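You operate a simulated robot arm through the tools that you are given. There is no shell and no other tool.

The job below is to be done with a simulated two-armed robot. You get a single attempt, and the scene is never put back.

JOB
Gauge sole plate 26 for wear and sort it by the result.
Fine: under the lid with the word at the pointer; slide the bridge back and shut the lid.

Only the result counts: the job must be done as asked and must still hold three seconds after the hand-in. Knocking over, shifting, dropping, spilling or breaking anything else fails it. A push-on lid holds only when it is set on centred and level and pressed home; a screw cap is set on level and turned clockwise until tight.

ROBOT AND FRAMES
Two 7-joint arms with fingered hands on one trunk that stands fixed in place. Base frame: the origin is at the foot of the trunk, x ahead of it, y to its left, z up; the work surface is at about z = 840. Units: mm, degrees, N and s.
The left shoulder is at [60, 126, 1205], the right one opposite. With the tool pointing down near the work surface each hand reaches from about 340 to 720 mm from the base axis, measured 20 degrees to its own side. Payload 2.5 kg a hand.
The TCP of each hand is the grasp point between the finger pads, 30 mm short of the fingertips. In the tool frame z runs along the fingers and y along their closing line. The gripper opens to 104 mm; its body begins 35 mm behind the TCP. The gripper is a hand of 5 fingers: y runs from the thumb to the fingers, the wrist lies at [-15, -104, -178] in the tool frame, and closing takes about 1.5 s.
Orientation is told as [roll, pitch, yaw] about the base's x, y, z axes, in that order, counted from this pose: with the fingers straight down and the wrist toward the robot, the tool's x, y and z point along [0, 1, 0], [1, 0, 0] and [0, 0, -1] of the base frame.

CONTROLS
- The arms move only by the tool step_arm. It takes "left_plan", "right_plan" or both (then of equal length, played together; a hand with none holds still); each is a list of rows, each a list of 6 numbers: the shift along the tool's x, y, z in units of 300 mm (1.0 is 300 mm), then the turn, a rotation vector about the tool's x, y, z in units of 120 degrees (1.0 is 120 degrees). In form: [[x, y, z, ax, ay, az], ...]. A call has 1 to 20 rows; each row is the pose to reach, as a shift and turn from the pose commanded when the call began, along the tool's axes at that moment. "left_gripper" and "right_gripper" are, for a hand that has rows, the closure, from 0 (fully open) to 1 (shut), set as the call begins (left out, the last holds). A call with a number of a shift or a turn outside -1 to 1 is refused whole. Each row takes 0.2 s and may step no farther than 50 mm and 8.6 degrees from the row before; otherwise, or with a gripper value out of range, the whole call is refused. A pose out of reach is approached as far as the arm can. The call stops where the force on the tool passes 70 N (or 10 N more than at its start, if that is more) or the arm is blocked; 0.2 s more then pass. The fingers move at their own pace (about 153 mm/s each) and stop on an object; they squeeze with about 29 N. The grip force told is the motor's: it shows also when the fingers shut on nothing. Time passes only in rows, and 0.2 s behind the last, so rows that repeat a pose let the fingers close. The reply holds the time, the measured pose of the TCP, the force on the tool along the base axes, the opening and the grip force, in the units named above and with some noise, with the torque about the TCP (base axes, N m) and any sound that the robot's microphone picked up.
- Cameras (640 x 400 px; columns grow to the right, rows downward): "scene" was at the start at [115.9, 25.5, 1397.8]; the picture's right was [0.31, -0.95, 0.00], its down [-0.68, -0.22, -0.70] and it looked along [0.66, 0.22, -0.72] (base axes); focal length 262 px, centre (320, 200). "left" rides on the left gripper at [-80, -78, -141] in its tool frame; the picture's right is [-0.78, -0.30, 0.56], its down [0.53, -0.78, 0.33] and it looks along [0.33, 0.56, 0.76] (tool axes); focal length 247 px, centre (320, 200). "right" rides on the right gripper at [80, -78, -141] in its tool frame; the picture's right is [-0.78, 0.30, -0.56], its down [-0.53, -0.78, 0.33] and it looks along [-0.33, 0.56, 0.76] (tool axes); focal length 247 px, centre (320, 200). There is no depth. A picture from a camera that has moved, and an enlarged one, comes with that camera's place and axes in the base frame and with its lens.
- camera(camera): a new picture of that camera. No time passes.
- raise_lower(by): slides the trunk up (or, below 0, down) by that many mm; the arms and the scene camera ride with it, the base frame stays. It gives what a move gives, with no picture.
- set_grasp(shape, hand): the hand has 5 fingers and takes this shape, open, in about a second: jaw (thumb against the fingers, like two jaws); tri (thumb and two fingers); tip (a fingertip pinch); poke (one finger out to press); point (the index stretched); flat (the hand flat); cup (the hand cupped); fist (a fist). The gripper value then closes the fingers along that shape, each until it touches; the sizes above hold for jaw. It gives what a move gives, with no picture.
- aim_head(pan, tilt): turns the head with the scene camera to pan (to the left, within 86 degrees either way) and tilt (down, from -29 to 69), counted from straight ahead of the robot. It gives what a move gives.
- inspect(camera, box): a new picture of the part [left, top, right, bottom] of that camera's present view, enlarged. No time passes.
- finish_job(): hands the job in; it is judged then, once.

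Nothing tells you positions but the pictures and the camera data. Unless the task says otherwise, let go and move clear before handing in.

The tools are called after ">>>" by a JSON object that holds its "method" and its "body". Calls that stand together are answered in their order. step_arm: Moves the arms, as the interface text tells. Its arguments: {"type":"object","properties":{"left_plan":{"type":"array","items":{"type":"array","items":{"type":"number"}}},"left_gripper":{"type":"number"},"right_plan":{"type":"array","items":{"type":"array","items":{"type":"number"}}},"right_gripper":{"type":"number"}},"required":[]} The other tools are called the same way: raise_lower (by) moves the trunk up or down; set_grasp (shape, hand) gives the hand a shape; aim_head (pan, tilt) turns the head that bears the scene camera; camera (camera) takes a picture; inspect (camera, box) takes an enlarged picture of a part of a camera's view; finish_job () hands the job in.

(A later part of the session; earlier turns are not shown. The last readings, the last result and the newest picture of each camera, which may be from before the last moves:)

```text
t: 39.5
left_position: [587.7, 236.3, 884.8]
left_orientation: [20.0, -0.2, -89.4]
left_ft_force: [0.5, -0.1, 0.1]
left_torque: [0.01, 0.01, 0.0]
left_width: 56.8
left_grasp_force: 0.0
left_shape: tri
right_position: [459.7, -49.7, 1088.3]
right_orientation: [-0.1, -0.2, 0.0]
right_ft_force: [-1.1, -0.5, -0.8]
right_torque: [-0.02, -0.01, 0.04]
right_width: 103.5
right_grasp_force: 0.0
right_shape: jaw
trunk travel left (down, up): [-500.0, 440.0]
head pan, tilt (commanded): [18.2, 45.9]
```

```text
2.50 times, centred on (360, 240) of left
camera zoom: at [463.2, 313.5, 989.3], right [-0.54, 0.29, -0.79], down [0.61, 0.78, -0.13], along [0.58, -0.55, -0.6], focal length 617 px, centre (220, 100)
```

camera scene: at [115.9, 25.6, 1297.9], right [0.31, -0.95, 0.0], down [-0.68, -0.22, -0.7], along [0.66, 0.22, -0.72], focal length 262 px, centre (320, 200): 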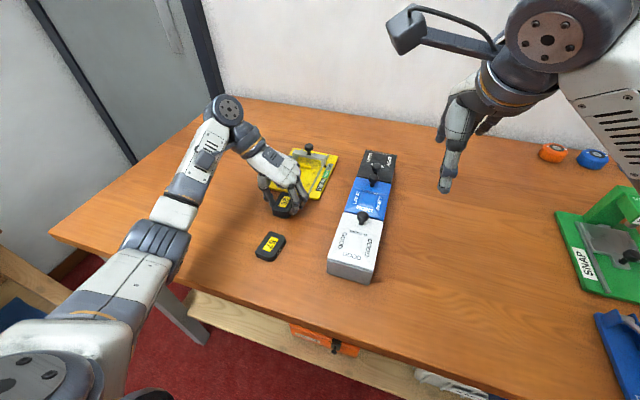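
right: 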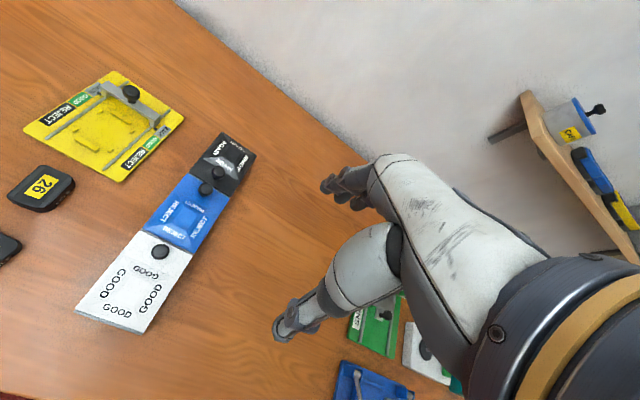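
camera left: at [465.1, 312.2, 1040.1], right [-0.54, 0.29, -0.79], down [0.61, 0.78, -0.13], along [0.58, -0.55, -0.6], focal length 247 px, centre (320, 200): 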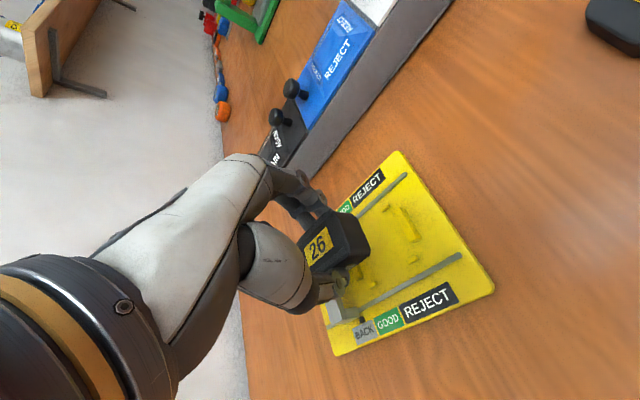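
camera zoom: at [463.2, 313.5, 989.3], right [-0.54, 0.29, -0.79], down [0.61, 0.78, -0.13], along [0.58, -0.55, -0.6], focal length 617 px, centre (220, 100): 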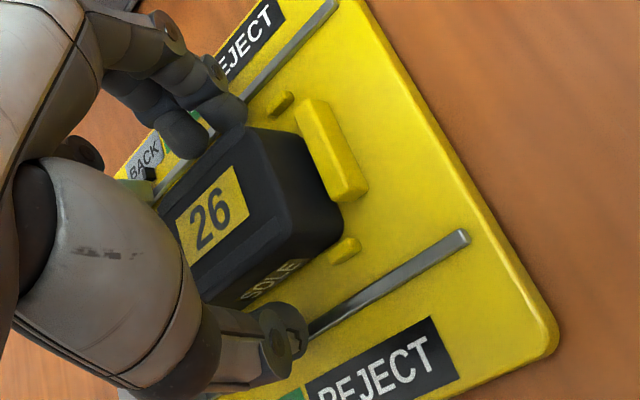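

Released cleanly. Raising the hand straight up and stepping back, then looking at the seating.

>>> {"method": "step_arm", "body": {"left_plan": [[0.0114, 0, -0.0313, 0, 0, 0], [0.03, 0, -0.0825, 0, 0, 0], [0.0513, 0, -0.141, 0, 0, 0], [0.0684, 0, -0.188, 0, 0, 0], [0.0684, 0, -0.25, 0, 0, 0], [0.0, 0, -0.32, 0, 0, 0], [-0.1, 0, -0.38, 0, 0, 0], [-0.1, 0, -0.38, 0, 0, 0]], "left_gripper": 0.45}}

>>> {"method": "camera", "body": {"camera": "scene"}}

>>> {"method": "inspect", "body": {"camera": "scene", "box": [265, 135, 345, 195]}}

>>> {"method": "inspect", "body": {"camera": "right", "box": [40, 0, 200, 120]}}

```text
t: 41.4
left_position: [518.4, 235.1, 983.3]
left_orientation: [20.1, -0.3, -89.4]
left_ft_force: [0.2, -0.4, 0.4]
left_torque: [0.0, -0.02, -0.02]
left_width: 57.0
left_grasp_force: 0.1
left_shape: tri
right_position: [459.6, -48.8, 1088.3]
right_orientation: [0.1, 0.0, 0.0]
right_ft_force: [-0.1, -0.1, -0.7]
right_torque: [0.0, 0.02, 0.01]
right_width: 103.6
right_grasp_force: 0.1
right_shape: jaw
trunk travel left (down, up): [-500.0, 440.0]
head pan, tilt (commanded): [18.2, 45.9]
```

```text
taken
camera scene: at [115.9, 25.6, 1297.9], right [0.31, -0.95, 0.0], down [-0.68, -0.22, -0.7], along [0.66, 0.22, -0.72], focal length 262 px, centre (320, 200)
```

scene: 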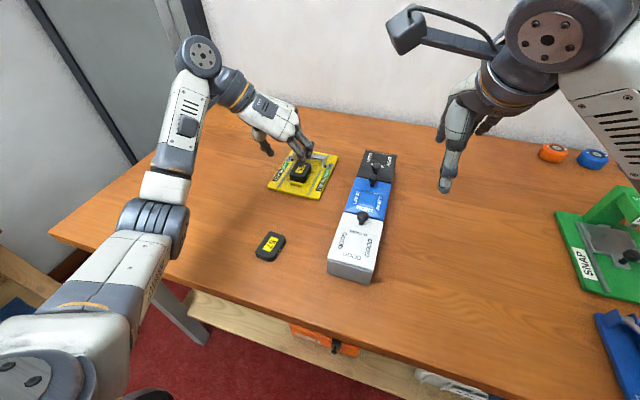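

```text
6.67 times, centred on (305, 165) of scene
camera zoom: at [115.9, 25.6, 1297.9], right [0.31, -0.95, 0.0], down [-0.68, -0.22, -0.7], along [0.66, 0.22, -0.72], focal length 1749 px, centre (420, 433)
```

zoom: 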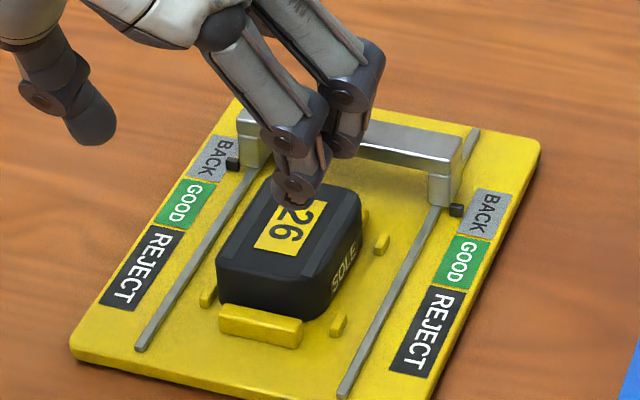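

```text
3.33 times, centred on (120, 60) of right
camera zoom: at [381.4, 30.2, 1229.3], right [0.3, -0.78, 0.56], down [-0.78, -0.53, -0.33], along [0.56, -0.33, -0.76], focal length 823 px, centre (987, 667)
```

zoom: 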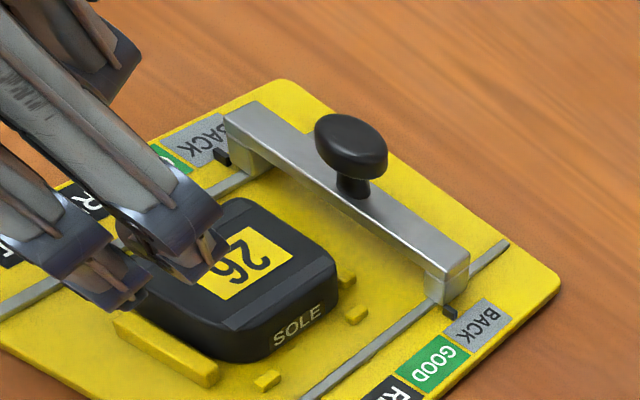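

Plate 26 sits flat inside the nest. Next is the bridge knob near (660, 235, 897): I'll square the left hand up to yaw 0, take the fingertip-pinch shape and hover above the knob.

>>> {"method": "step_arm", "body": {"left_plan": [[0.03, 0, 0.0, 0.0108, -0.0109, -0.0614], [0.06, 0, 0.01, 0.0217, -0.0218, -0.1228], [0.1, 0, 0.02, 0.0325, -0.0328, -0.1843], [0.14, 0.001, 0.03, 0.0433, -0.0437, -0.2457], [0.18, 0.001, 0.05, 0.0542, -0.0546, -0.3071], [0.22, 0.002, 0.065, 0.065, -0.0655, -0.3685], [0.26, 0.002, 0.08, 0.0758, -0.0764, -0.4299], [0.3, 0.003, 0.095, 0.0867, -0.0873, -0.4913], [0.34, 0.003, 0.11, 0.0975, -0.0983, -0.5528], [0.38, 0.004, 0.123, 0.1083, -0.1092, -0.6142], [0.42, 0.005, 0.136, 0.1192, -0.1201, -0.6756], [0.45, 0.005, 0.146, 0.13, -0.131, -0.737], [0.45, 0.005, 0.146, 0.13, -0.131, -0.737]], "left_gripper": 0.45}}

>>> {"method": "set_grasp", "body": {"hand": "left", "shape": "tip"}}

>>> {"method": "camera", "body": {"camera": "left"}}

>>> {"method": "inspect", "body": {"camera": "scene", "box": [255, 110, 365, 195]}}

>>> {"method": "inspect", "body": {"camera": "right", "box": [0, 0, 200, 150]}}

```text
t: 44.1
left_position: [661.8, 236.0, 987.8]
left_orientation: [-0.1, 0.0, 0.1]
left_ft_force: [0.2, -0.6, 0.6]
left_torque: [0.01, 0.0, -0.03]
left_width: 56.7
left_grasp_force: 0.0
left_shape: tri
right_position: [460.0, -50.4, 1087.4]
right_orientation: [0.0, 0.0, 0.0]
right_ft_force: [-0.7, 0.1, -0.6]
right_torque: [0.01, 0.01, 0.03]
right_width: 103.6
right_grasp_force: 0.0
right_shape: jaw
trunk travel left (down, up): [-500.0, 440.0]
head pan, tilt (commanded): [18.2, 45.9]
```

```text
t: 45.0
left_position: [660.9, 235.7, 988.9]
left_orientation: [-0.2, 0.0, 0.0]
left_ft_force: [-0.7, 0.0, 0.0]
left_torque: [0.0, -0.03, 0.05]
left_width: 104.1
left_grasp_force: 0.0
left_shape: tip
right_position: [460.7, -48.9, 1088.1]
right_orientation: [0.0, 0.0, -0.1]
right_ft_force: [-0.3, -0.5, 0.5]
right_torque: [-0.03, 0.02, 0.01]
right_width: 103.7
right_grasp_force: 0.1
right_shape: jaw
trunk travel left (down, up): [-500.0, 440.0]
head pan, tilt (commanded): [18.2, 45.9]
```

```text
taken
camera left: at [583.9, 157.4, 1128.5], right [-0.29, -0.78, -0.55], down [-0.78, 0.53, -0.34], along [0.56, 0.33, -0.76], focal length 247 px, centre (320, 200)
```

left: 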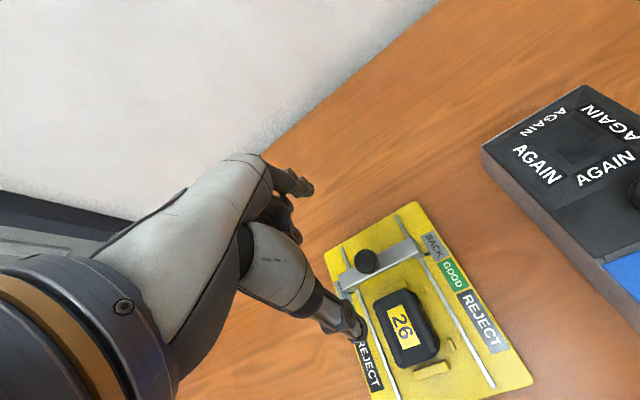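

```text
4.71 times, centred on (310, 152) of scene
camera zoom: at [116.0, 25.6, 1297.9], right [0.31, -0.95, 0.0], down [-0.68, -0.22, -0.7], along [0.66, 0.22, -0.72], focal length 1235 px, centre (367, 424)
```

zoom: 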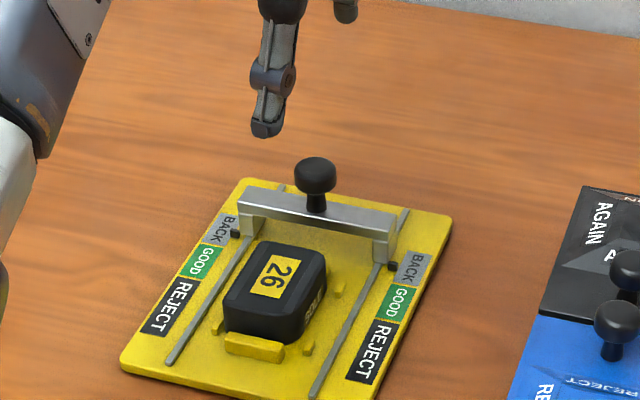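

```text
2.67 times, centred on (100, 75) of right
camera zoom: at [381.4, 30.2, 1229.3], right [0.3, -0.78, 0.56], down [-0.78, -0.53, -0.33], along [0.56, -0.33, -0.76], focal length 659 px, centre (907, 533)
```

zoom: 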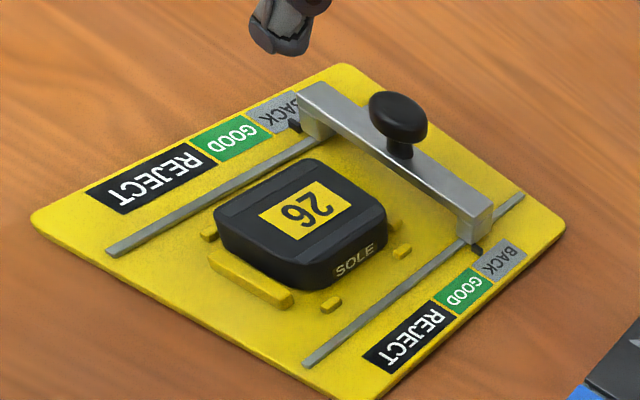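

The knob head is at about (660.5, 234.6, 897), right under the hand. I'll descend so the fingertips sit just below the head's middle (tips ~884, still above the plate's top at 872), then pinch.

>>> {"method": "step_arm", "body": {"left_plan": [[-0.002, -0.001, 0.06, 0, 0, 0], [-0.004, -0.003, 0.12, 0, 0, 0], [-0.004, -0.003, 0.18, 0, 0, 0], [-0.004, -0.003, 0.22, 0, 0, 0], [-0.004, -0.003, 0.245, 0, 0, 0], [-0.004, -0.003, 0.245, 0, 0, 0]], "left_gripper": 0}}

>>> {"method": "inspect", "body": {"camera": "scene", "box": [255, 110, 365, 195]}}

>>> {"method": "inspect", "body": {"camera": "right", "box": [0, 0, 200, 150]}}

>>> {"method": "camera", "body": {"camera": "left"}}

```text
t: 46.5
left_position: [661.3, 233.7, 914.7]
left_orientation: [-0.2, -0.1, 0.0]
left_ft_force: [-0.6, 0.1, -0.3]
left_torque: [0.0, 0.02, -0.01]
left_width: 104.4
left_grasp_force: 0.0
left_shape: tip
right_position: [459.7, -48.4, 1088.0]
right_orientation: [-0.1, 0.0, 0.0]
right_ft_force: [0.3, -0.4, 0.5]
right_torque: [0.01, 0.01, 0.04]
right_width: 103.6
right_grasp_force: 0.1
right_shape: jaw
trunk travel left (down, up): [-500.0, 440.0]
head pan, tilt (commanded): [18.2, 45.9]
```

```text
4.71 times, centred on (310, 152) of scene
camera zoom: at [116.0, 25.6, 1297.9], right [0.31, -0.95, 0.0], down [-0.68, -0.22, -0.7], along [0.66, 0.22, -0.72], focal length 1235 px, centre (367, 424)
```

zoom: 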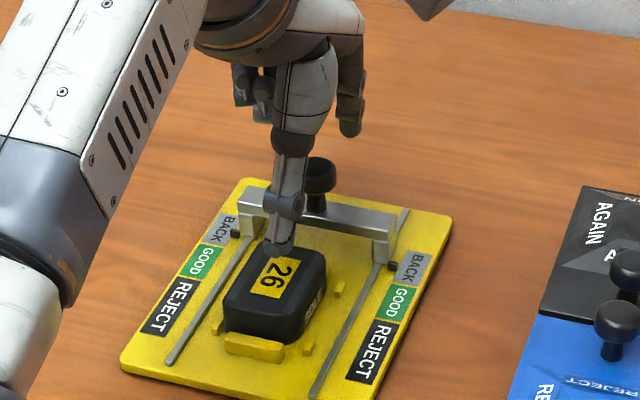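

```text
2.67 times, centred on (100, 75) of right
camera zoom: at [381.4, 30.2, 1229.3], right [0.3, -0.78, 0.56], down [-0.78, -0.53, -0.33], along [0.56, -0.33, -0.76], focal length 659 px, centre (907, 533)
```

zoom: 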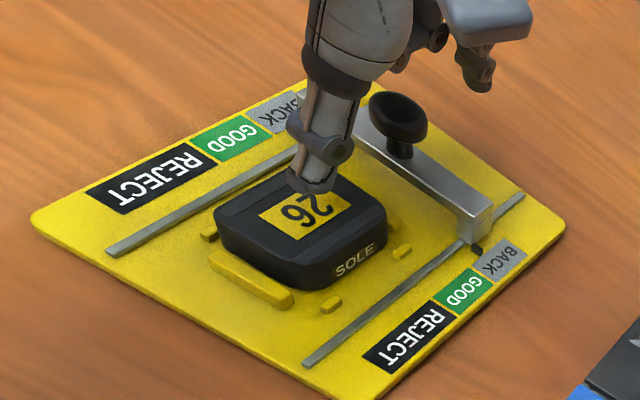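

```text
taken
camera left: at [583.9, 155.5, 1055.7], right [-0.3, -0.78, -0.55], down [-0.78, 0.53, -0.34], along [0.56, 0.33, -0.76], focal length 247 px, centre (320, 200)
```

left: 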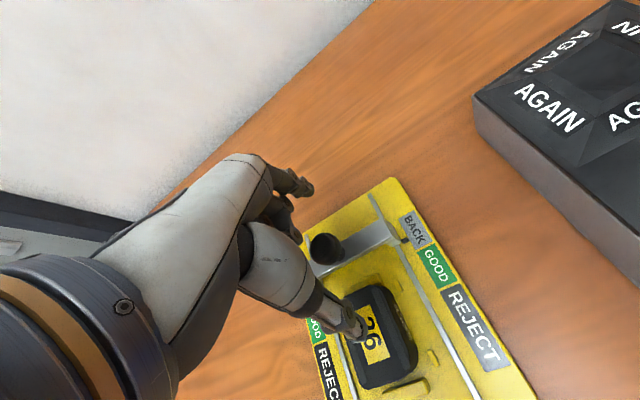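

The thumb is over the plate but ~12 mm above it, the index beyond the knob. Closing the pinch on the knob.

>>> {"method": "step_arm", "body": {"left_plan": [[0, 0, 0, 0, 0, 0], [0, 0, 0, 0, 0, 0], [0, 0, 0, 0, 0, 0], [0, 0, 0, 0, 0, 0], [0, 0, 0, 0, 0, 0], [0, 0, 0, 0, 0, 0], [0, 0, 0, 0, 0, 0], [0, 0, 0, 0, 0, 0]], "left_gripper": 1}}

>>> {"method": "inspect", "body": {"camera": "scene", "box": [265, 125, 345, 195]}}

>>> {"method": "inspect", "body": {"camera": "right", "box": [0, 0, 200, 150]}}

>>> {"method": "camera", "body": {"camera": "left"}}

```text
t: 48.2
left_position: [661.3, 233.9, 912.2]
left_orientation: [-0.2, 0.2, 0.1]
left_ft_force: [-2.8, -1.4, 0.3]
left_torque: [0.0, 0.01, 0.01]
left_width: 18.6
left_grasp_force: 29.1
left_shape: tip
right_position: [461.1, -49.0, 1087.6]
right_orientation: [-0.1, 0.2, 0.0]
right_ft_force: [-0.3, -0.3, 0.6]
right_torque: [0.01, 0.01, 0.0]
right_width: 103.4
right_grasp_force: 0.1
right_shape: jaw
trunk travel left (down, up): [-500.0, 440.0]
head pan, tilt (commanded): [18.2, 45.9]
```

```text
5.71 times, centred on (305, 160) of scene
camera zoom: at [117.3, 26.0, 1297.6], right [0.31, -0.95, 0.0], down [-0.68, -0.22, -0.69], along [0.66, 0.22, -0.72], focal length 1499 px, centre (406, 429)
```

zoom: 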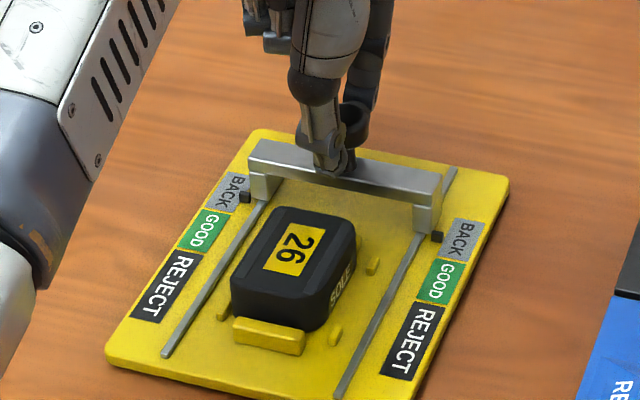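

```text
2.67 times, centred on (100, 75) of right
camera zoom: at [382.7, 30.6, 1228.7], right [0.3, -0.78, 0.56], down [-0.78, -0.53, -0.33], along [0.55, -0.33, -0.76], focal length 659 px, centre (907, 533)
```

zoom: 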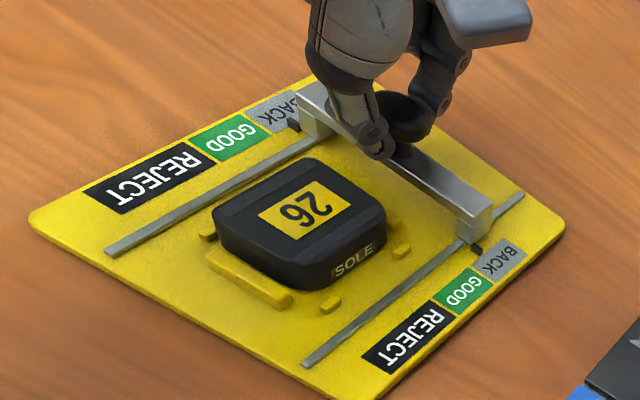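

```text
taken
camera left: at [584.9, 155.8, 1053.8], right [-0.3, -0.78, -0.55], down [-0.78, 0.53, -0.33], along [0.55, 0.33, -0.76], focal length 247 px, centre (320, 200)
```

left: 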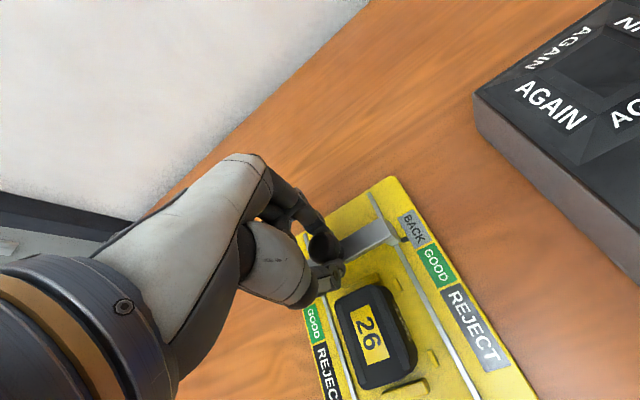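

The knob is pinched (29 N), thumb tip clear above plate height. I'll pull the bridge toward the robot 18 mm slowly and read the force.

>>> {"method": "step_arm", "body": {"left_plan": [[0, -0.01, 0, 0, 0, 0], [0, -0.02, 0, 0, 0, 0], [0, -0.03, 0, 0, 0, 0], [0, -0.04, 0, 0, 0, 0], [0, -0.05, 0, 0, 0, 0], [0, -0.06, 0, 0, 0, 0], [0, -0.06, 0, 0, 0, 0]], "left_gripper": 1}}

>>> {"method": "inspect", "body": {"camera": "scene", "box": [265, 125, 345, 195]}}

>>> {"method": "inspect", "body": {"camera": "right", "box": [0, 0, 200, 150]}}

```text
t: 49.9
left_position: [643.4, 234.3, 911.9]
left_orientation: [-0.2, 0.2, 0.1]
left_ft_force: [1.6, 1.0, 0.4]
left_torque: [0.02, 0.0, -0.01]
left_width: 18.6
left_grasp_force: 29.1
left_shape: tip
right_position: [461.3, -49.8, 1086.8]
right_orientation: [0.0, 0.1, 0.0]
right_ft_force: [0.1, 0.0, 0.3]
right_torque: [0.01, -0.02, 0.02]
right_width: 103.6
right_grasp_force: 0.0
right_shape: jaw
trunk travel left (down, up): [-500.0, 440.0]
head pan, tilt (commanded): [18.2, 45.9]
```

```text
5.71 times, centred on (305, 160) of scene
camera zoom: at [117.5, 26.1, 1297.6], right [0.31, -0.95, 0.0], down [-0.68, -0.22, -0.69], along [0.66, 0.22, -0.72], focal length 1499 px, centre (406, 429)
```

zoom: 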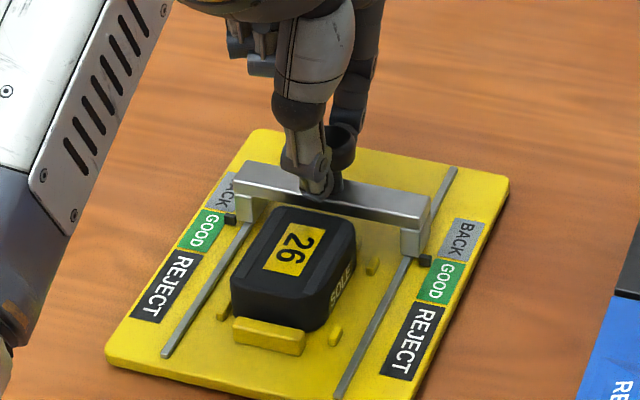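

```text
2.67 times, centred on (100, 75) of right
camera zoom: at [382.9, 30.7, 1228.6], right [0.3, -0.78, 0.56], down [-0.78, -0.53, -0.33], along [0.55, -0.33, -0.76], focal length 659 px, centre (907, 533)
```

zoom: 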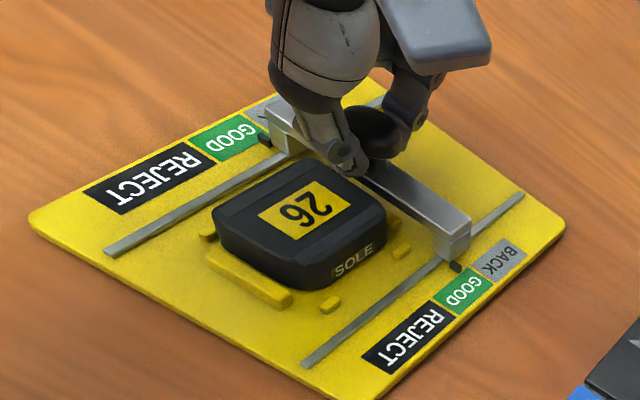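

The bridge slides freely and its pointer is entering GOOD. I'll continue in 2 mm steps.

>>> {"method": "step_arm", "body": {"left_plan": [[0, -0.007, 0, 0, 0, 0], [0, -0.014, 0, 0, 0, 0], [0, -0.021, 0, 0, 0, 0], [0, -0.028, 0, 0, 0, 0], [0, -0.028, 0, 0, 0, 0]], "left_gripper": 1}}

>>> {"method": "inspect", "body": {"camera": "scene", "box": [265, 125, 345, 195]}}

>>> {"method": "inspect", "body": {"camera": "right", "box": [0, 0, 200, 150]}}

```text
t: 51.0
left_position: [634.6, 234.5, 912.8]
left_orientation: [-0.2, 0.1, -0.1]
left_ft_force: [1.5, -1.0, 0.2]
left_torque: [-0.03, -0.01, 0.02]
left_width: 18.5
left_grasp_force: 29.0
left_shape: tip
right_position: [461.3, -48.1, 1087.8]
right_orientation: [0.0, 0.1, 0.0]
right_ft_force: [-0.5, 1.0, -0.4]
right_torque: [0.03, 0.03, -0.01]
right_width: 103.4
right_grasp_force: 0.1
right_shape: jaw
trunk travel left (down, up): [-500.0, 440.0]
head pan, tilt (commanded): [18.2, 45.9]
```

```text
5.71 times, centred on (305, 160) of scene
camera zoom: at [117.7, 26.1, 1297.6], right [0.31, -0.95, 0.0], down [-0.68, -0.22, -0.69], along [0.66, 0.22, -0.72], focal length 1499 px, centre (406, 429)
```

zoom: 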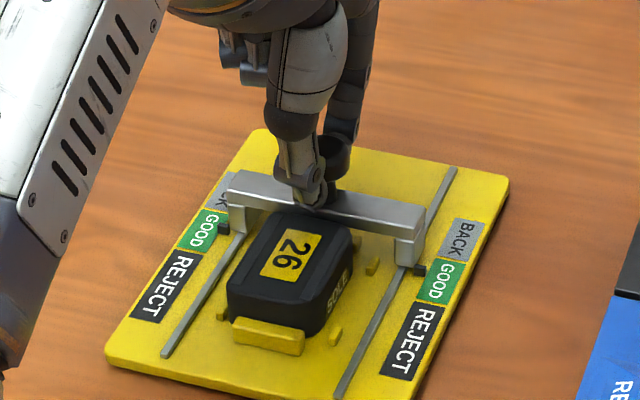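

```text
2.67 times, centred on (100, 75) of right
camera zoom: at [383.0, 30.6, 1228.6], right [0.3, -0.78, 0.56], down [-0.78, -0.53, -0.33], along [0.55, -0.33, -0.76], focal length 659 px, centre (907, 533)
```

zoom: 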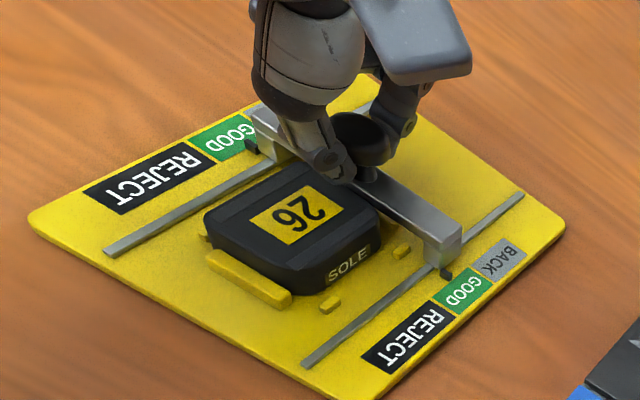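

The plate shifted a touch toward the near bar, so something is pushing it. I must check whether it's the bridge or my thumb; zooming in.

>>> {"method": "inspect", "body": {"camera": "scene", "box": [290, 148, 330, 178]}}

>>> {"method": "inspect", "body": {"camera": "right", "box": [60, 30, 150, 100]}}

>>> {"method": "inspect", "body": {"camera": "left", "box": [280, 200, 440, 360]}}

```text
13.33 times, centred on (310, 163) of scene
camera zoom: at [117.7, 26.1, 1297.6], right [0.31, -0.95, 0.0], down [-0.68, -0.22, -0.69], along [0.66, 0.22, -0.72], focal length 3498 px, centre (453, 693)
```

zoom: 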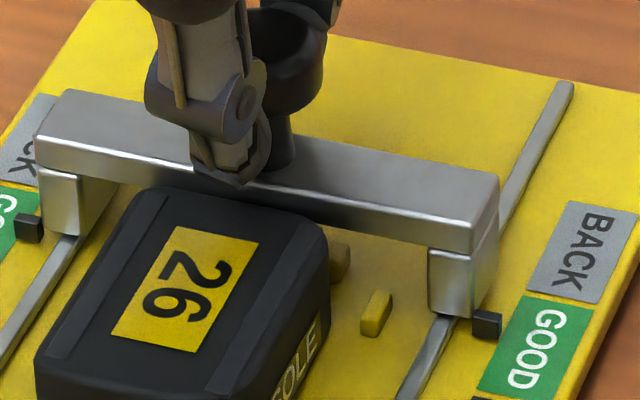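

```text
5.71 times, centred on (105, 65) of right
camera zoom: at [383.0, 30.6, 1228.6], right [0.3, -0.78, 0.56], down [-0.78, -0.53, -0.33], along [0.55, -0.33, -0.76], focal length 1411 px, centre (1549, 971)
```

zoom: 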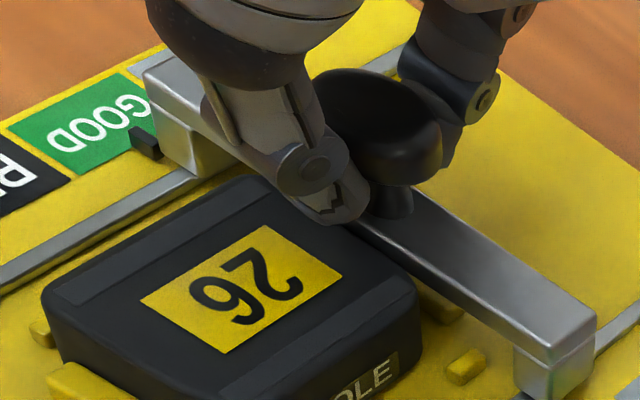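

```text
2.50 times, centred on (360, 280) of left
camera zoom: at [558.1, 155.7, 1053.5], right [-0.3, -0.78, -0.55], down [-0.78, 0.53, -0.33], along [0.55, 0.33, -0.76], focal length 617 px, centre (220, 0)
```

zoom: 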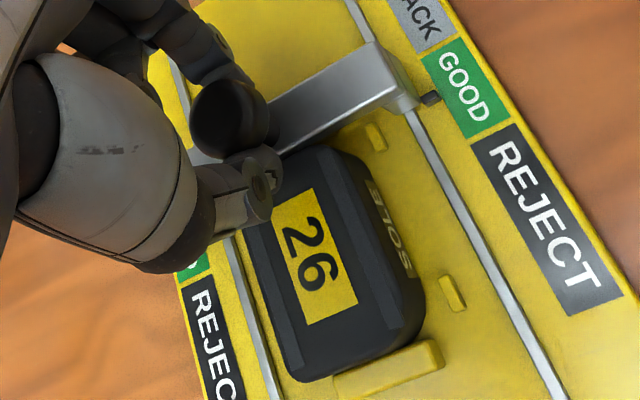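

The bridge's front face meets the plate's far end while my thumb tip is ~10 mm above the plate top, so the bridge is what's pushing. I'll continue in 1.5 mm steps until it stops.

>>> {"method": "step_arm", "body": {"left_plan": [[0, -0.005, 0, 0, 0, 0], [0, -0.01, 0, 0, 0, 0], [0, -0.01, 0, 0, 0, 0]], "left_gripper": 1}}

>>> {"method": "inspect", "body": {"camera": "scene", "box": [275, 145, 335, 190]}}

```text
t: 51.9
left_position: [632.4, 234.9, 911.6]
left_orientation: [-0.3, 0.1, -0.1]
left_ft_force: [5.9, -0.1, 0.2]
left_torque: [0.0, -0.08, 0.02]
left_width: 18.2
left_grasp_force: 29.2
left_shape: tip
right_position: [461.3, -49.5, 1086.9]
right_orientation: [0.0, 0.1, 0.1]
right_ft_force: [0.2, -0.7, 0.2]
right_torque: [0.04, 0.01, 0.01]
right_width: 103.5
right_grasp_force: 0.1
right_shape: jaw
trunk travel left (down, up): [-500.0, 440.0]
head pan, tilt (commanded): [18.2, 45.9]
```

```text
8.89 times, centred on (305, 168) of scene
camera zoom: at [118.0, 26.0, 1297.6], right [0.31, -0.95, 0.0], down [-0.68, -0.22, -0.69], along [0.66, 0.22, -0.72], focal length 2332 px, centre (453, 489)
```

zoom: 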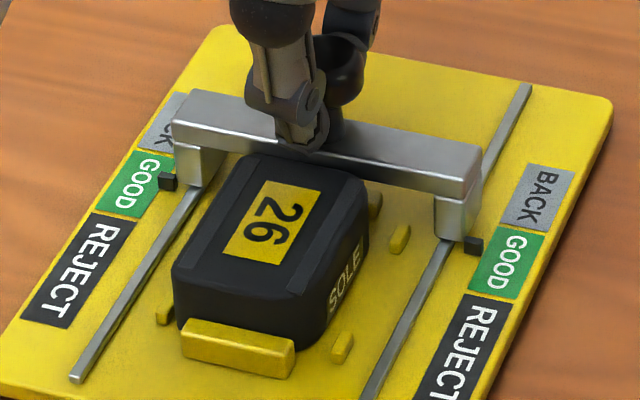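

Force is climbing (6 N) with the pointer in GOOD. A further 2 mm will tell if it is truly blocked.

>>> {"method": "step_arm", "body": {"left_plan": [[0, -0.004, 0, 0, 0, 0], [0, -0.008, 0, 0, 0, 0], [0, -0.008, 0, 0, 0, 0]], "left_gripper": 1}}

>>> {"method": "inspect", "body": {"camera": "scene", "box": [275, 145, 335, 190]}}

>>> {"method": "inspect", "body": {"camera": "left", "box": [280, 200, 480, 400]}}

>>> {"method": "inspect", "body": {"camera": "right", "box": [20, 10, 180, 130]}}

```text
t: 52.6
left_position: [630.6, 233.2, 912.8]
left_orientation: [-0.1, 0.1, 0.1]
left_ft_force: [6.3, -0.8, 0.4]
left_torque: [0.03, -0.08, -0.01]
left_width: 18.4
left_grasp_force: 29.4
left_shape: tip
right_position: [461.8, -49.1, 1087.6]
right_orientation: [0.0, 0.1, 0.0]
right_ft_force: [-0.4, 0.2, -1.0]
right_torque: [0.03, 0.0, 0.02]
right_width: 103.7
right_grasp_force: 0.1
right_shape: jaw
trunk travel left (down, up): [-500.0, 440.0]
head pan, tilt (commanded): [18.2, 45.9]
```

```text
8.89 times, centred on (305, 168) of scene
camera zoom: at [118.0, 26.1, 1297.6], right [0.31, -0.95, 0.0], down [-0.68, -0.22, -0.69], along [0.66, 0.22, -0.72], focal length 2332 px, centre (453, 489)
```

zoom: 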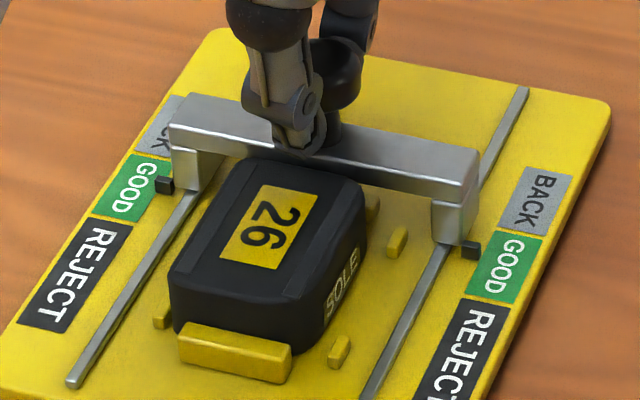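

```text
2.00 times, centred on (380, 300) of left
camera zoom: at [553.7, 155.9, 1053.1], right [-0.3, -0.78, -0.55], down [-0.78, 0.53, -0.33], along [0.55, 0.33, -0.76], focal length 494 px, centre (200, 0)
```

zoom: 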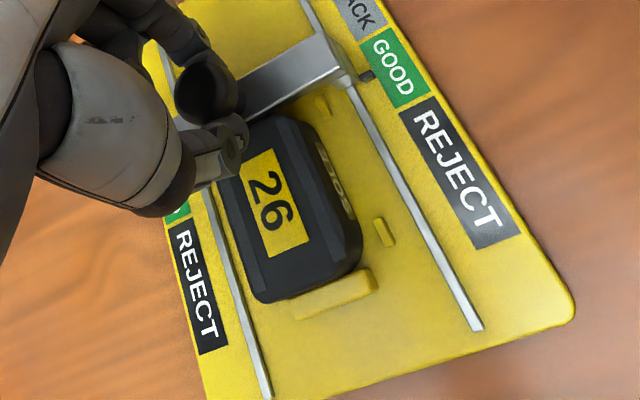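

```text
3.33 times, centred on (100, 70) of right
camera zoom: at [383.4, 30.6, 1228.5], right [0.3, -0.78, 0.56], down [-0.78, -0.53, -0.33], along [0.55, -0.33, -0.76], focal length 823 px, centre (1053, 633)
```

zoom: 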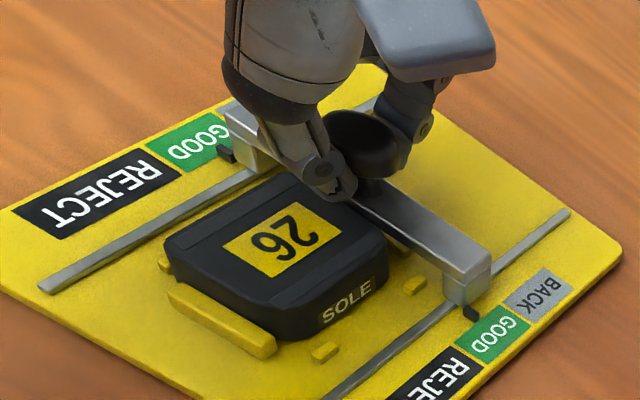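

The bridge is blocked by the plate with the pointer at GOOD on both sides (any more pull starts to drag the gauge itself, so I stop). Result: GOOD. Now I slide the bridge back to BACK.

>>> {"method": "step_arm", "body": {"left_plan": [[0, 0.01, 0, 0, 0, 0], [0, 0.02, 0, 0, 0, 0], [0, 0.03, 0, 0, 0, 0], [0, 0.04, 0, 0, 0, 0], [0, 0.05, 0, 0, 0, 0], [0, 0.06, 0, 0, 0, 0], [0, 0.07, 0, 0, 0, 0], [0, 0.08, 0, 0, 0, 0], [0, 0.087, 0, 0, 0, 0], [0, 0.094, 0, 0, 0, 0], [0, 0.094, 0, 0, 0, 0]], "left_gripper": 1}}

>>> {"method": "inspect", "body": {"camera": "scene", "box": [265, 125, 345, 195]}}

>>> {"method": "inspect", "body": {"camera": "right", "box": [0, 0, 200, 150]}}

```text
t: 55.0
left_position: [656.7, 234.7, 911.8]
left_orientation: [-0.3, 0.2, 0.0]
left_ft_force: [-3.3, 0.8, -0.1]
left_torque: [0.05, 0.06, 0.01]
left_width: 18.4
left_grasp_force: 29.3
left_shape: tip
right_position: [460.1, -48.5, 1087.4]
right_orientation: [0.0, 0.1, 0.1]
right_ft_force: [-0.3, -1.1, 0.3]
right_torque: [0.03, 0.02, 0.0]
right_width: 103.8
right_grasp_force: 0.0
right_shape: jaw
trunk travel left (down, up): [-500.0, 440.0]
head pan, tilt (commanded): [18.2, 45.9]
```

```text
5.71 times, centred on (305, 160) of scene
camera zoom: at [117.0, 26.2, 1297.7], right [0.31, -0.95, 0.0], down [-0.68, -0.22, -0.69], along [0.66, 0.22, -0.72], focal length 1499 px, centre (406, 429)
```

zoom: 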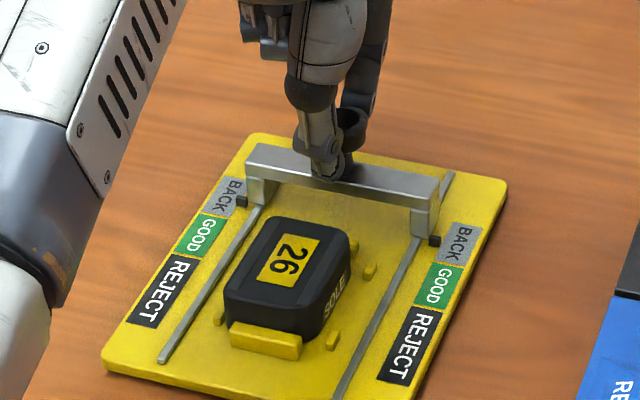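

```text
2.67 times, centred on (100, 75) of right
camera zoom: at [382.5, 30.7, 1228.8], right [0.3, -0.78, 0.56], down [-0.78, -0.53, -0.33], along [0.56, -0.33, -0.76], focal length 659 px, centre (907, 533)
```

zoom: 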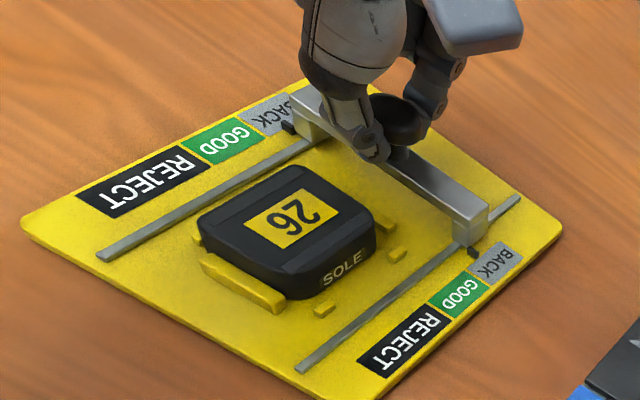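

The bridge is back at BACK; the gauge had been dragged ~3 mm toward the robot by the last pull. Pushing the knob to its original x (661) should set the gauge back where it was.

>>> {"method": "step_arm", "body": {"left_plan": [[0, 0.004, 0, 0, 0, 0], [0, 0.008, 0, 0, 0, 0], [0, 0.012, 0, 0, 0, 0], [0, 0.012, 0, 0, 0, 0]], "left_gripper": 1}}

>>> {"method": "inspect", "body": {"camera": "scene", "box": [265, 125, 345, 195]}}

>>> {"method": "inspect", "body": {"camera": "right", "box": [0, 0, 200, 150]}}

```text
t: 56.0
left_position: [661.4, 233.9, 911.4]
left_orientation: [-0.1, 0.2, -0.1]
left_ft_force: [-6.4, 0.1, 0.0]
left_torque: [0.02, 0.14, -0.01]
left_width: 18.6
left_grasp_force: 29.2
left_shape: tip
right_position: [461.2, -48.4, 1087.1]
right_orientation: [0.1, 0.1, 0.0]
right_ft_force: [-0.1, 0.3, -0.1]
right_torque: [0.02, 0.02, -0.01]
right_width: 103.8
right_grasp_force: 0.1
right_shape: jaw
trunk travel left (down, up): [-500.0, 440.0]
head pan, tilt (commanded): [18.2, 45.9]
```

```text
5.71 times, centred on (305, 160) of scene
camera zoom: at [116.9, 26.1, 1297.7], right [0.31, -0.95, 0.0], down [-0.68, -0.22, -0.7], along [0.66, 0.22, -0.72], focal length 1499 px, centre (406, 429)
```

zoom: 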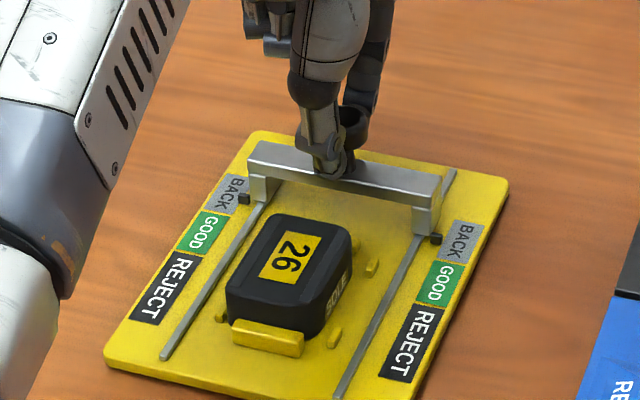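

```text
2.67 times, centred on (100, 75) of right
camera zoom: at [382.3, 30.7, 1228.9], right [0.3, -0.78, 0.56], down [-0.78, -0.53, -0.33], along [0.56, -0.33, -0.76], focal length 659 px, centre (907, 533)
```

zoom: 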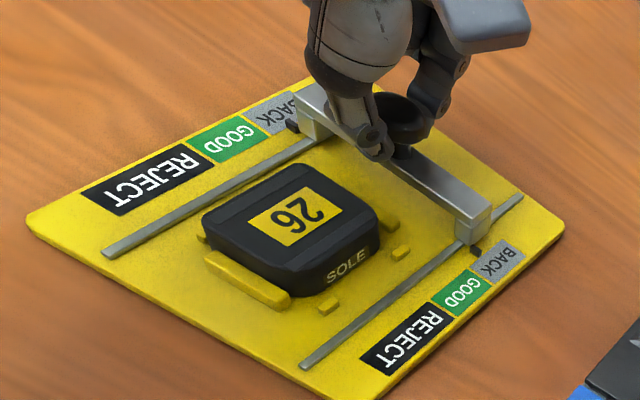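

The gauge is back at its starting place with the bridge at BACK. I'll release the knob and rise straight up.

>>> {"method": "step_arm", "body": {"left_plan": [[0, -0.003, 0, 0, 0, 0], [0, -0.003, 0, 0, 0, 0], [0, -0.003, 0, 0, 0, 0], [0, -0.003, 0, 0, 0, 0], [0, -0.003, -0.02, 0, 0, 0], [0, -0.003, -0.08, 0, 0, 0], [0, -0.003, -0.16, 0, 0, 0], [0, -0.003, -0.24, 0, 0, 0], [0, -0.003, -0.24, 0, 0, 0]], "left_gripper": 0}}

>>> {"method": "inspect", "body": {"camera": "scene", "box": [265, 125, 345, 195]}}

>>> {"method": "camera", "body": {"camera": "right"}}

>>> {"method": "camera", "body": {"camera": "scene"}}

```text
t: 58.0
left_position: [658.8, 234.8, 984.9]
left_orientation: [-0.1, 0.0, -0.1]
left_ft_force: [1.0, -0.1, 0.4]
left_torque: [-0.01, -0.02, 0.0]
left_width: 103.3
left_grasp_force: 0.0
left_shape: tip
right_position: [459.2, -48.8, 1087.9]
right_orientation: [0.1, 0.0, 0.0]
right_ft_force: [0.2, 0.0, 0.3]
right_torque: [0.0, 0.01, 0.0]
right_width: 103.6
right_grasp_force: 0.1
right_shape: jaw
trunk travel left (down, up): [-500.0, 440.0]
head pan, tilt (commanded): [18.2, 45.9]
```

```text
5.71 times, centred on (305, 160) of scene
camera zoom: at [116.0, 25.6, 1297.9], right [0.31, -0.95, 0.0], down [-0.68, -0.22, -0.7], along [0.66, 0.22, -0.72], focal length 1499 px, centre (406, 429)
```

zoom: 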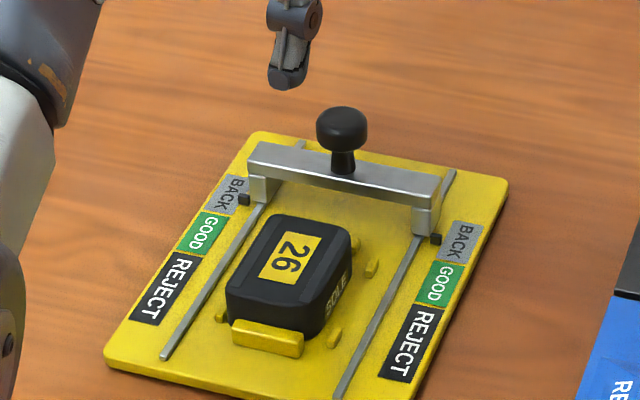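

```text
taken
camera right: at [381.5, 30.2, 1229.3], right [0.3, -0.78, 0.56], down [-0.78, -0.53, -0.33], along [0.56, -0.33, -0.76], focal length 247 px, centre (320, 200)
```

right: 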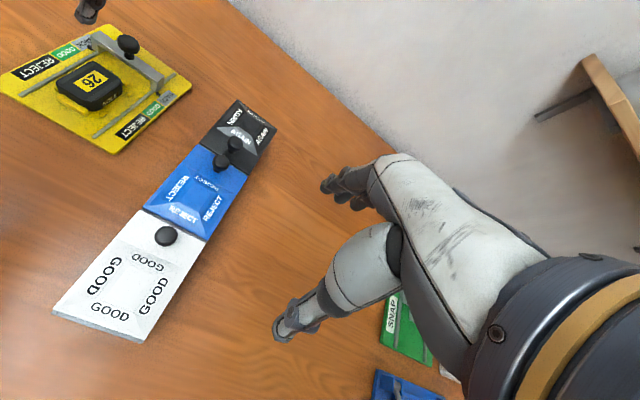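

```text
taken
camera scene: at [116.0, 25.6, 1297.9], right [0.31, -0.95, 0.0], down [-0.68, -0.22, -0.7], along [0.66, 0.22, -0.72], focal length 262 px, centre (320, 200)
```

scene: 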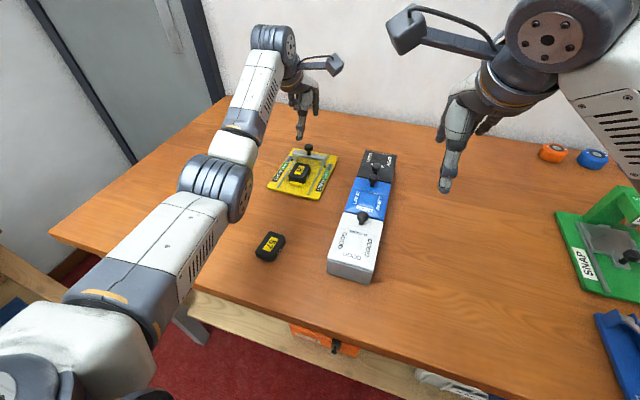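

The bridge is back and plate 26 rests in the nest; result GOOD → white lid. I'll look closely at the white lid's knob and edges to plan opening it with the right hand.

>>> {"method": "inspect", "body": {"camera": "scene", "box": [320, 195, 400, 295]}}

>>> {"method": "inspect", "body": {"camera": "right", "box": [120, 190, 220, 290]}}

>>> {"method": "inspect", "body": {"camera": "scene", "box": [325, 240, 385, 290]}}

```text
4.00 times, centred on (360, 245) of scene
camera zoom: at [116.0, 25.6, 1297.9], right [0.31, -0.95, 0.0], down [-0.68, -0.22, -0.7], along [0.66, 0.22, -0.72], focal length 1050 px, centre (160, 20)
```

zoom: 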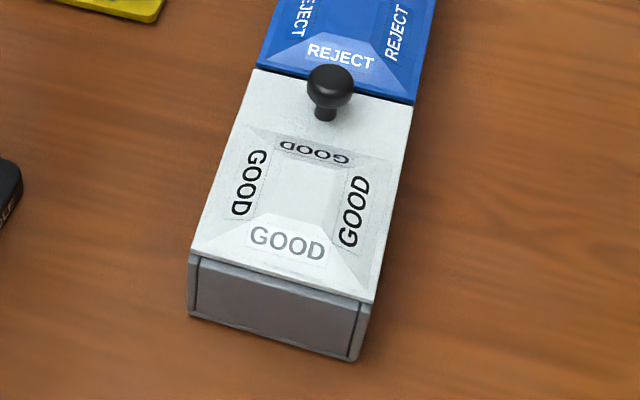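

```text
4.00 times, centred on (170, 240) of right
camera zoom: at [381.5, 30.2, 1229.3], right [0.3, -0.78, 0.56], down [-0.78, -0.53, -0.33], along [0.56, -0.33, -0.76], focal length 988 px, centre (920, 40)
```

zoom: 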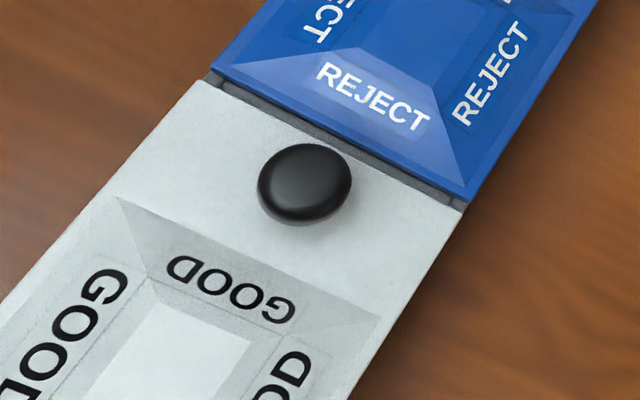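

```text
8.00 times, centred on (355, 265) of scene
camera zoom: at [116.0, 25.6, 1297.9], right [0.31, -0.95, 0.0], down [-0.68, -0.22, -0.7], along [0.66, 0.22, -0.72], focal length 2099 px, centre (40, -320)
```

zoom: 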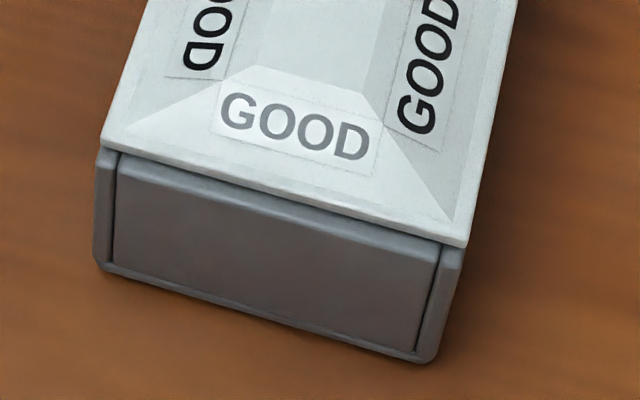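

The white knob head is near (452, 51, 912). I'll set the right hand to a fingertip pinch, turn it so it closes across the box (left–right), and hover above that knob.

>>> {"method": "set_grasp", "body": {"hand": "right", "shape": "tip"}}

>>> {"method": "step_arm", "body": {"right_plan": [[0.028, -0.002, 0.02, 0, 0, -0.0625], [0.056, -0.004, 0.04, 0, 0, -0.125], [0.083, -0.007, 0.06, 0, 0, -0.1875], [0.111, -0.009, 0.08, 0, 0, -0.25], [0.139, -0.011, 0.1, 0, 0, -0.3125], [0.167, -0.013, 0.12, 0, 0, -0.375], [0.194, -0.016, 0.14, 0, 0, -0.4375], [0.222, -0.018, 0.16, 0, 0, -0.5], [0.25, -0.02, 0.18, 0, 0, -0.5625], [0.278, -0.022, 0.2, 0, 0, -0.625], [0.305, -0.025, 0.22, 0, 0, -0.6875], [0.333, -0.027, 0.25, 0, 0, -0.75], [0.333, -0.027, 0.25, 0, 0, -0.75]], "right_gripper": 0}}

>>> {"method": "camera", "body": {"camera": "scene"}}

>>> {"method": "camera", "body": {"camera": "right"}}

```text
t: 59.0
left_position: [659.2, 234.0, 985.0]
left_orientation: [-0.2, -0.1, 0.1]
left_ft_force: [-0.4, 0.0, 0.1]
left_torque: [-0.02, 0.0, 0.01]
left_width: 103.6
left_grasp_force: 0.1
left_shape: tip
right_position: [459.3, -48.7, 1088.3]
right_orientation: [-0.1, 0.0, 0.0]
right_ft_force: [-0.5, -0.2, -0.4]
right_torque: [0.0, 0.01, -0.01]
right_width: 103.4
right_grasp_force: 0.1
right_shape: tip
trunk travel left (down, up): [-500.0, 440.0]
head pan, tilt (commanded): [18.2, 45.9]
```

```text
t: 61.8
left_position: [658.9, 233.9, 984.5]
left_orientation: [-0.2, -0.1, -0.1]
left_ft_force: [-0.1, 1.0, 0.0]
left_torque: [0.03, 0.02, 0.0]
left_width: 103.6
left_grasp_force: 0.1
left_shape: tip
right_position: [450.9, 51.1, 1010.9]
right_orientation: [0.0, 0.1, 90.2]
right_ft_force: [0.6, 1.0, -0.4]
right_torque: [0.01, 0.04, 0.02]
right_width: 103.8
right_grasp_force: 0.0
right_shape: tip
trunk travel left (down, up): [-500.0, 440.0]
head pan, tilt (commanded): [18.2, 45.9]
```

```text
taken
camera scene: at [116.0, 25.6, 1297.9], right [0.31, -0.95, 0.0], down [-0.68, -0.22, -0.7], along [0.66, 0.22, -0.72], focal length 262 px, centre (320, 200)
```

scene: 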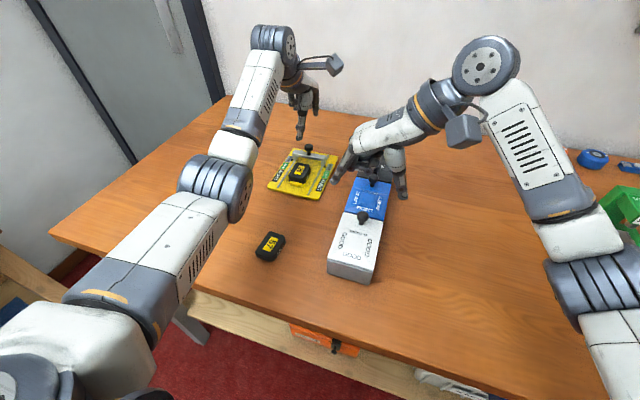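

```text
taken
camera right: at [370.6, -27.8, 1153.1], right [0.78, 0.3, 0.56], down [0.54, -0.78, -0.33], along [0.33, 0.56, -0.76], focal length 247 px, centre (320, 200)
```

right: 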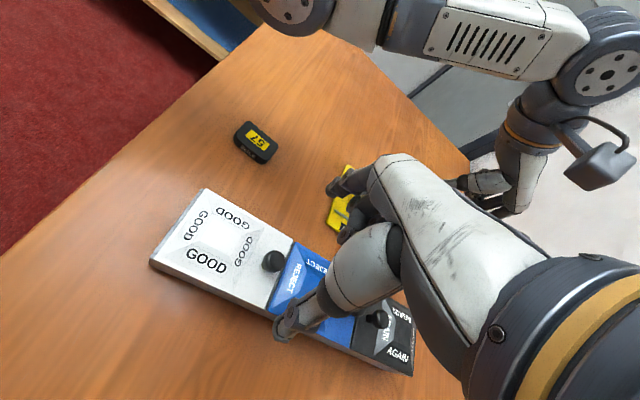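

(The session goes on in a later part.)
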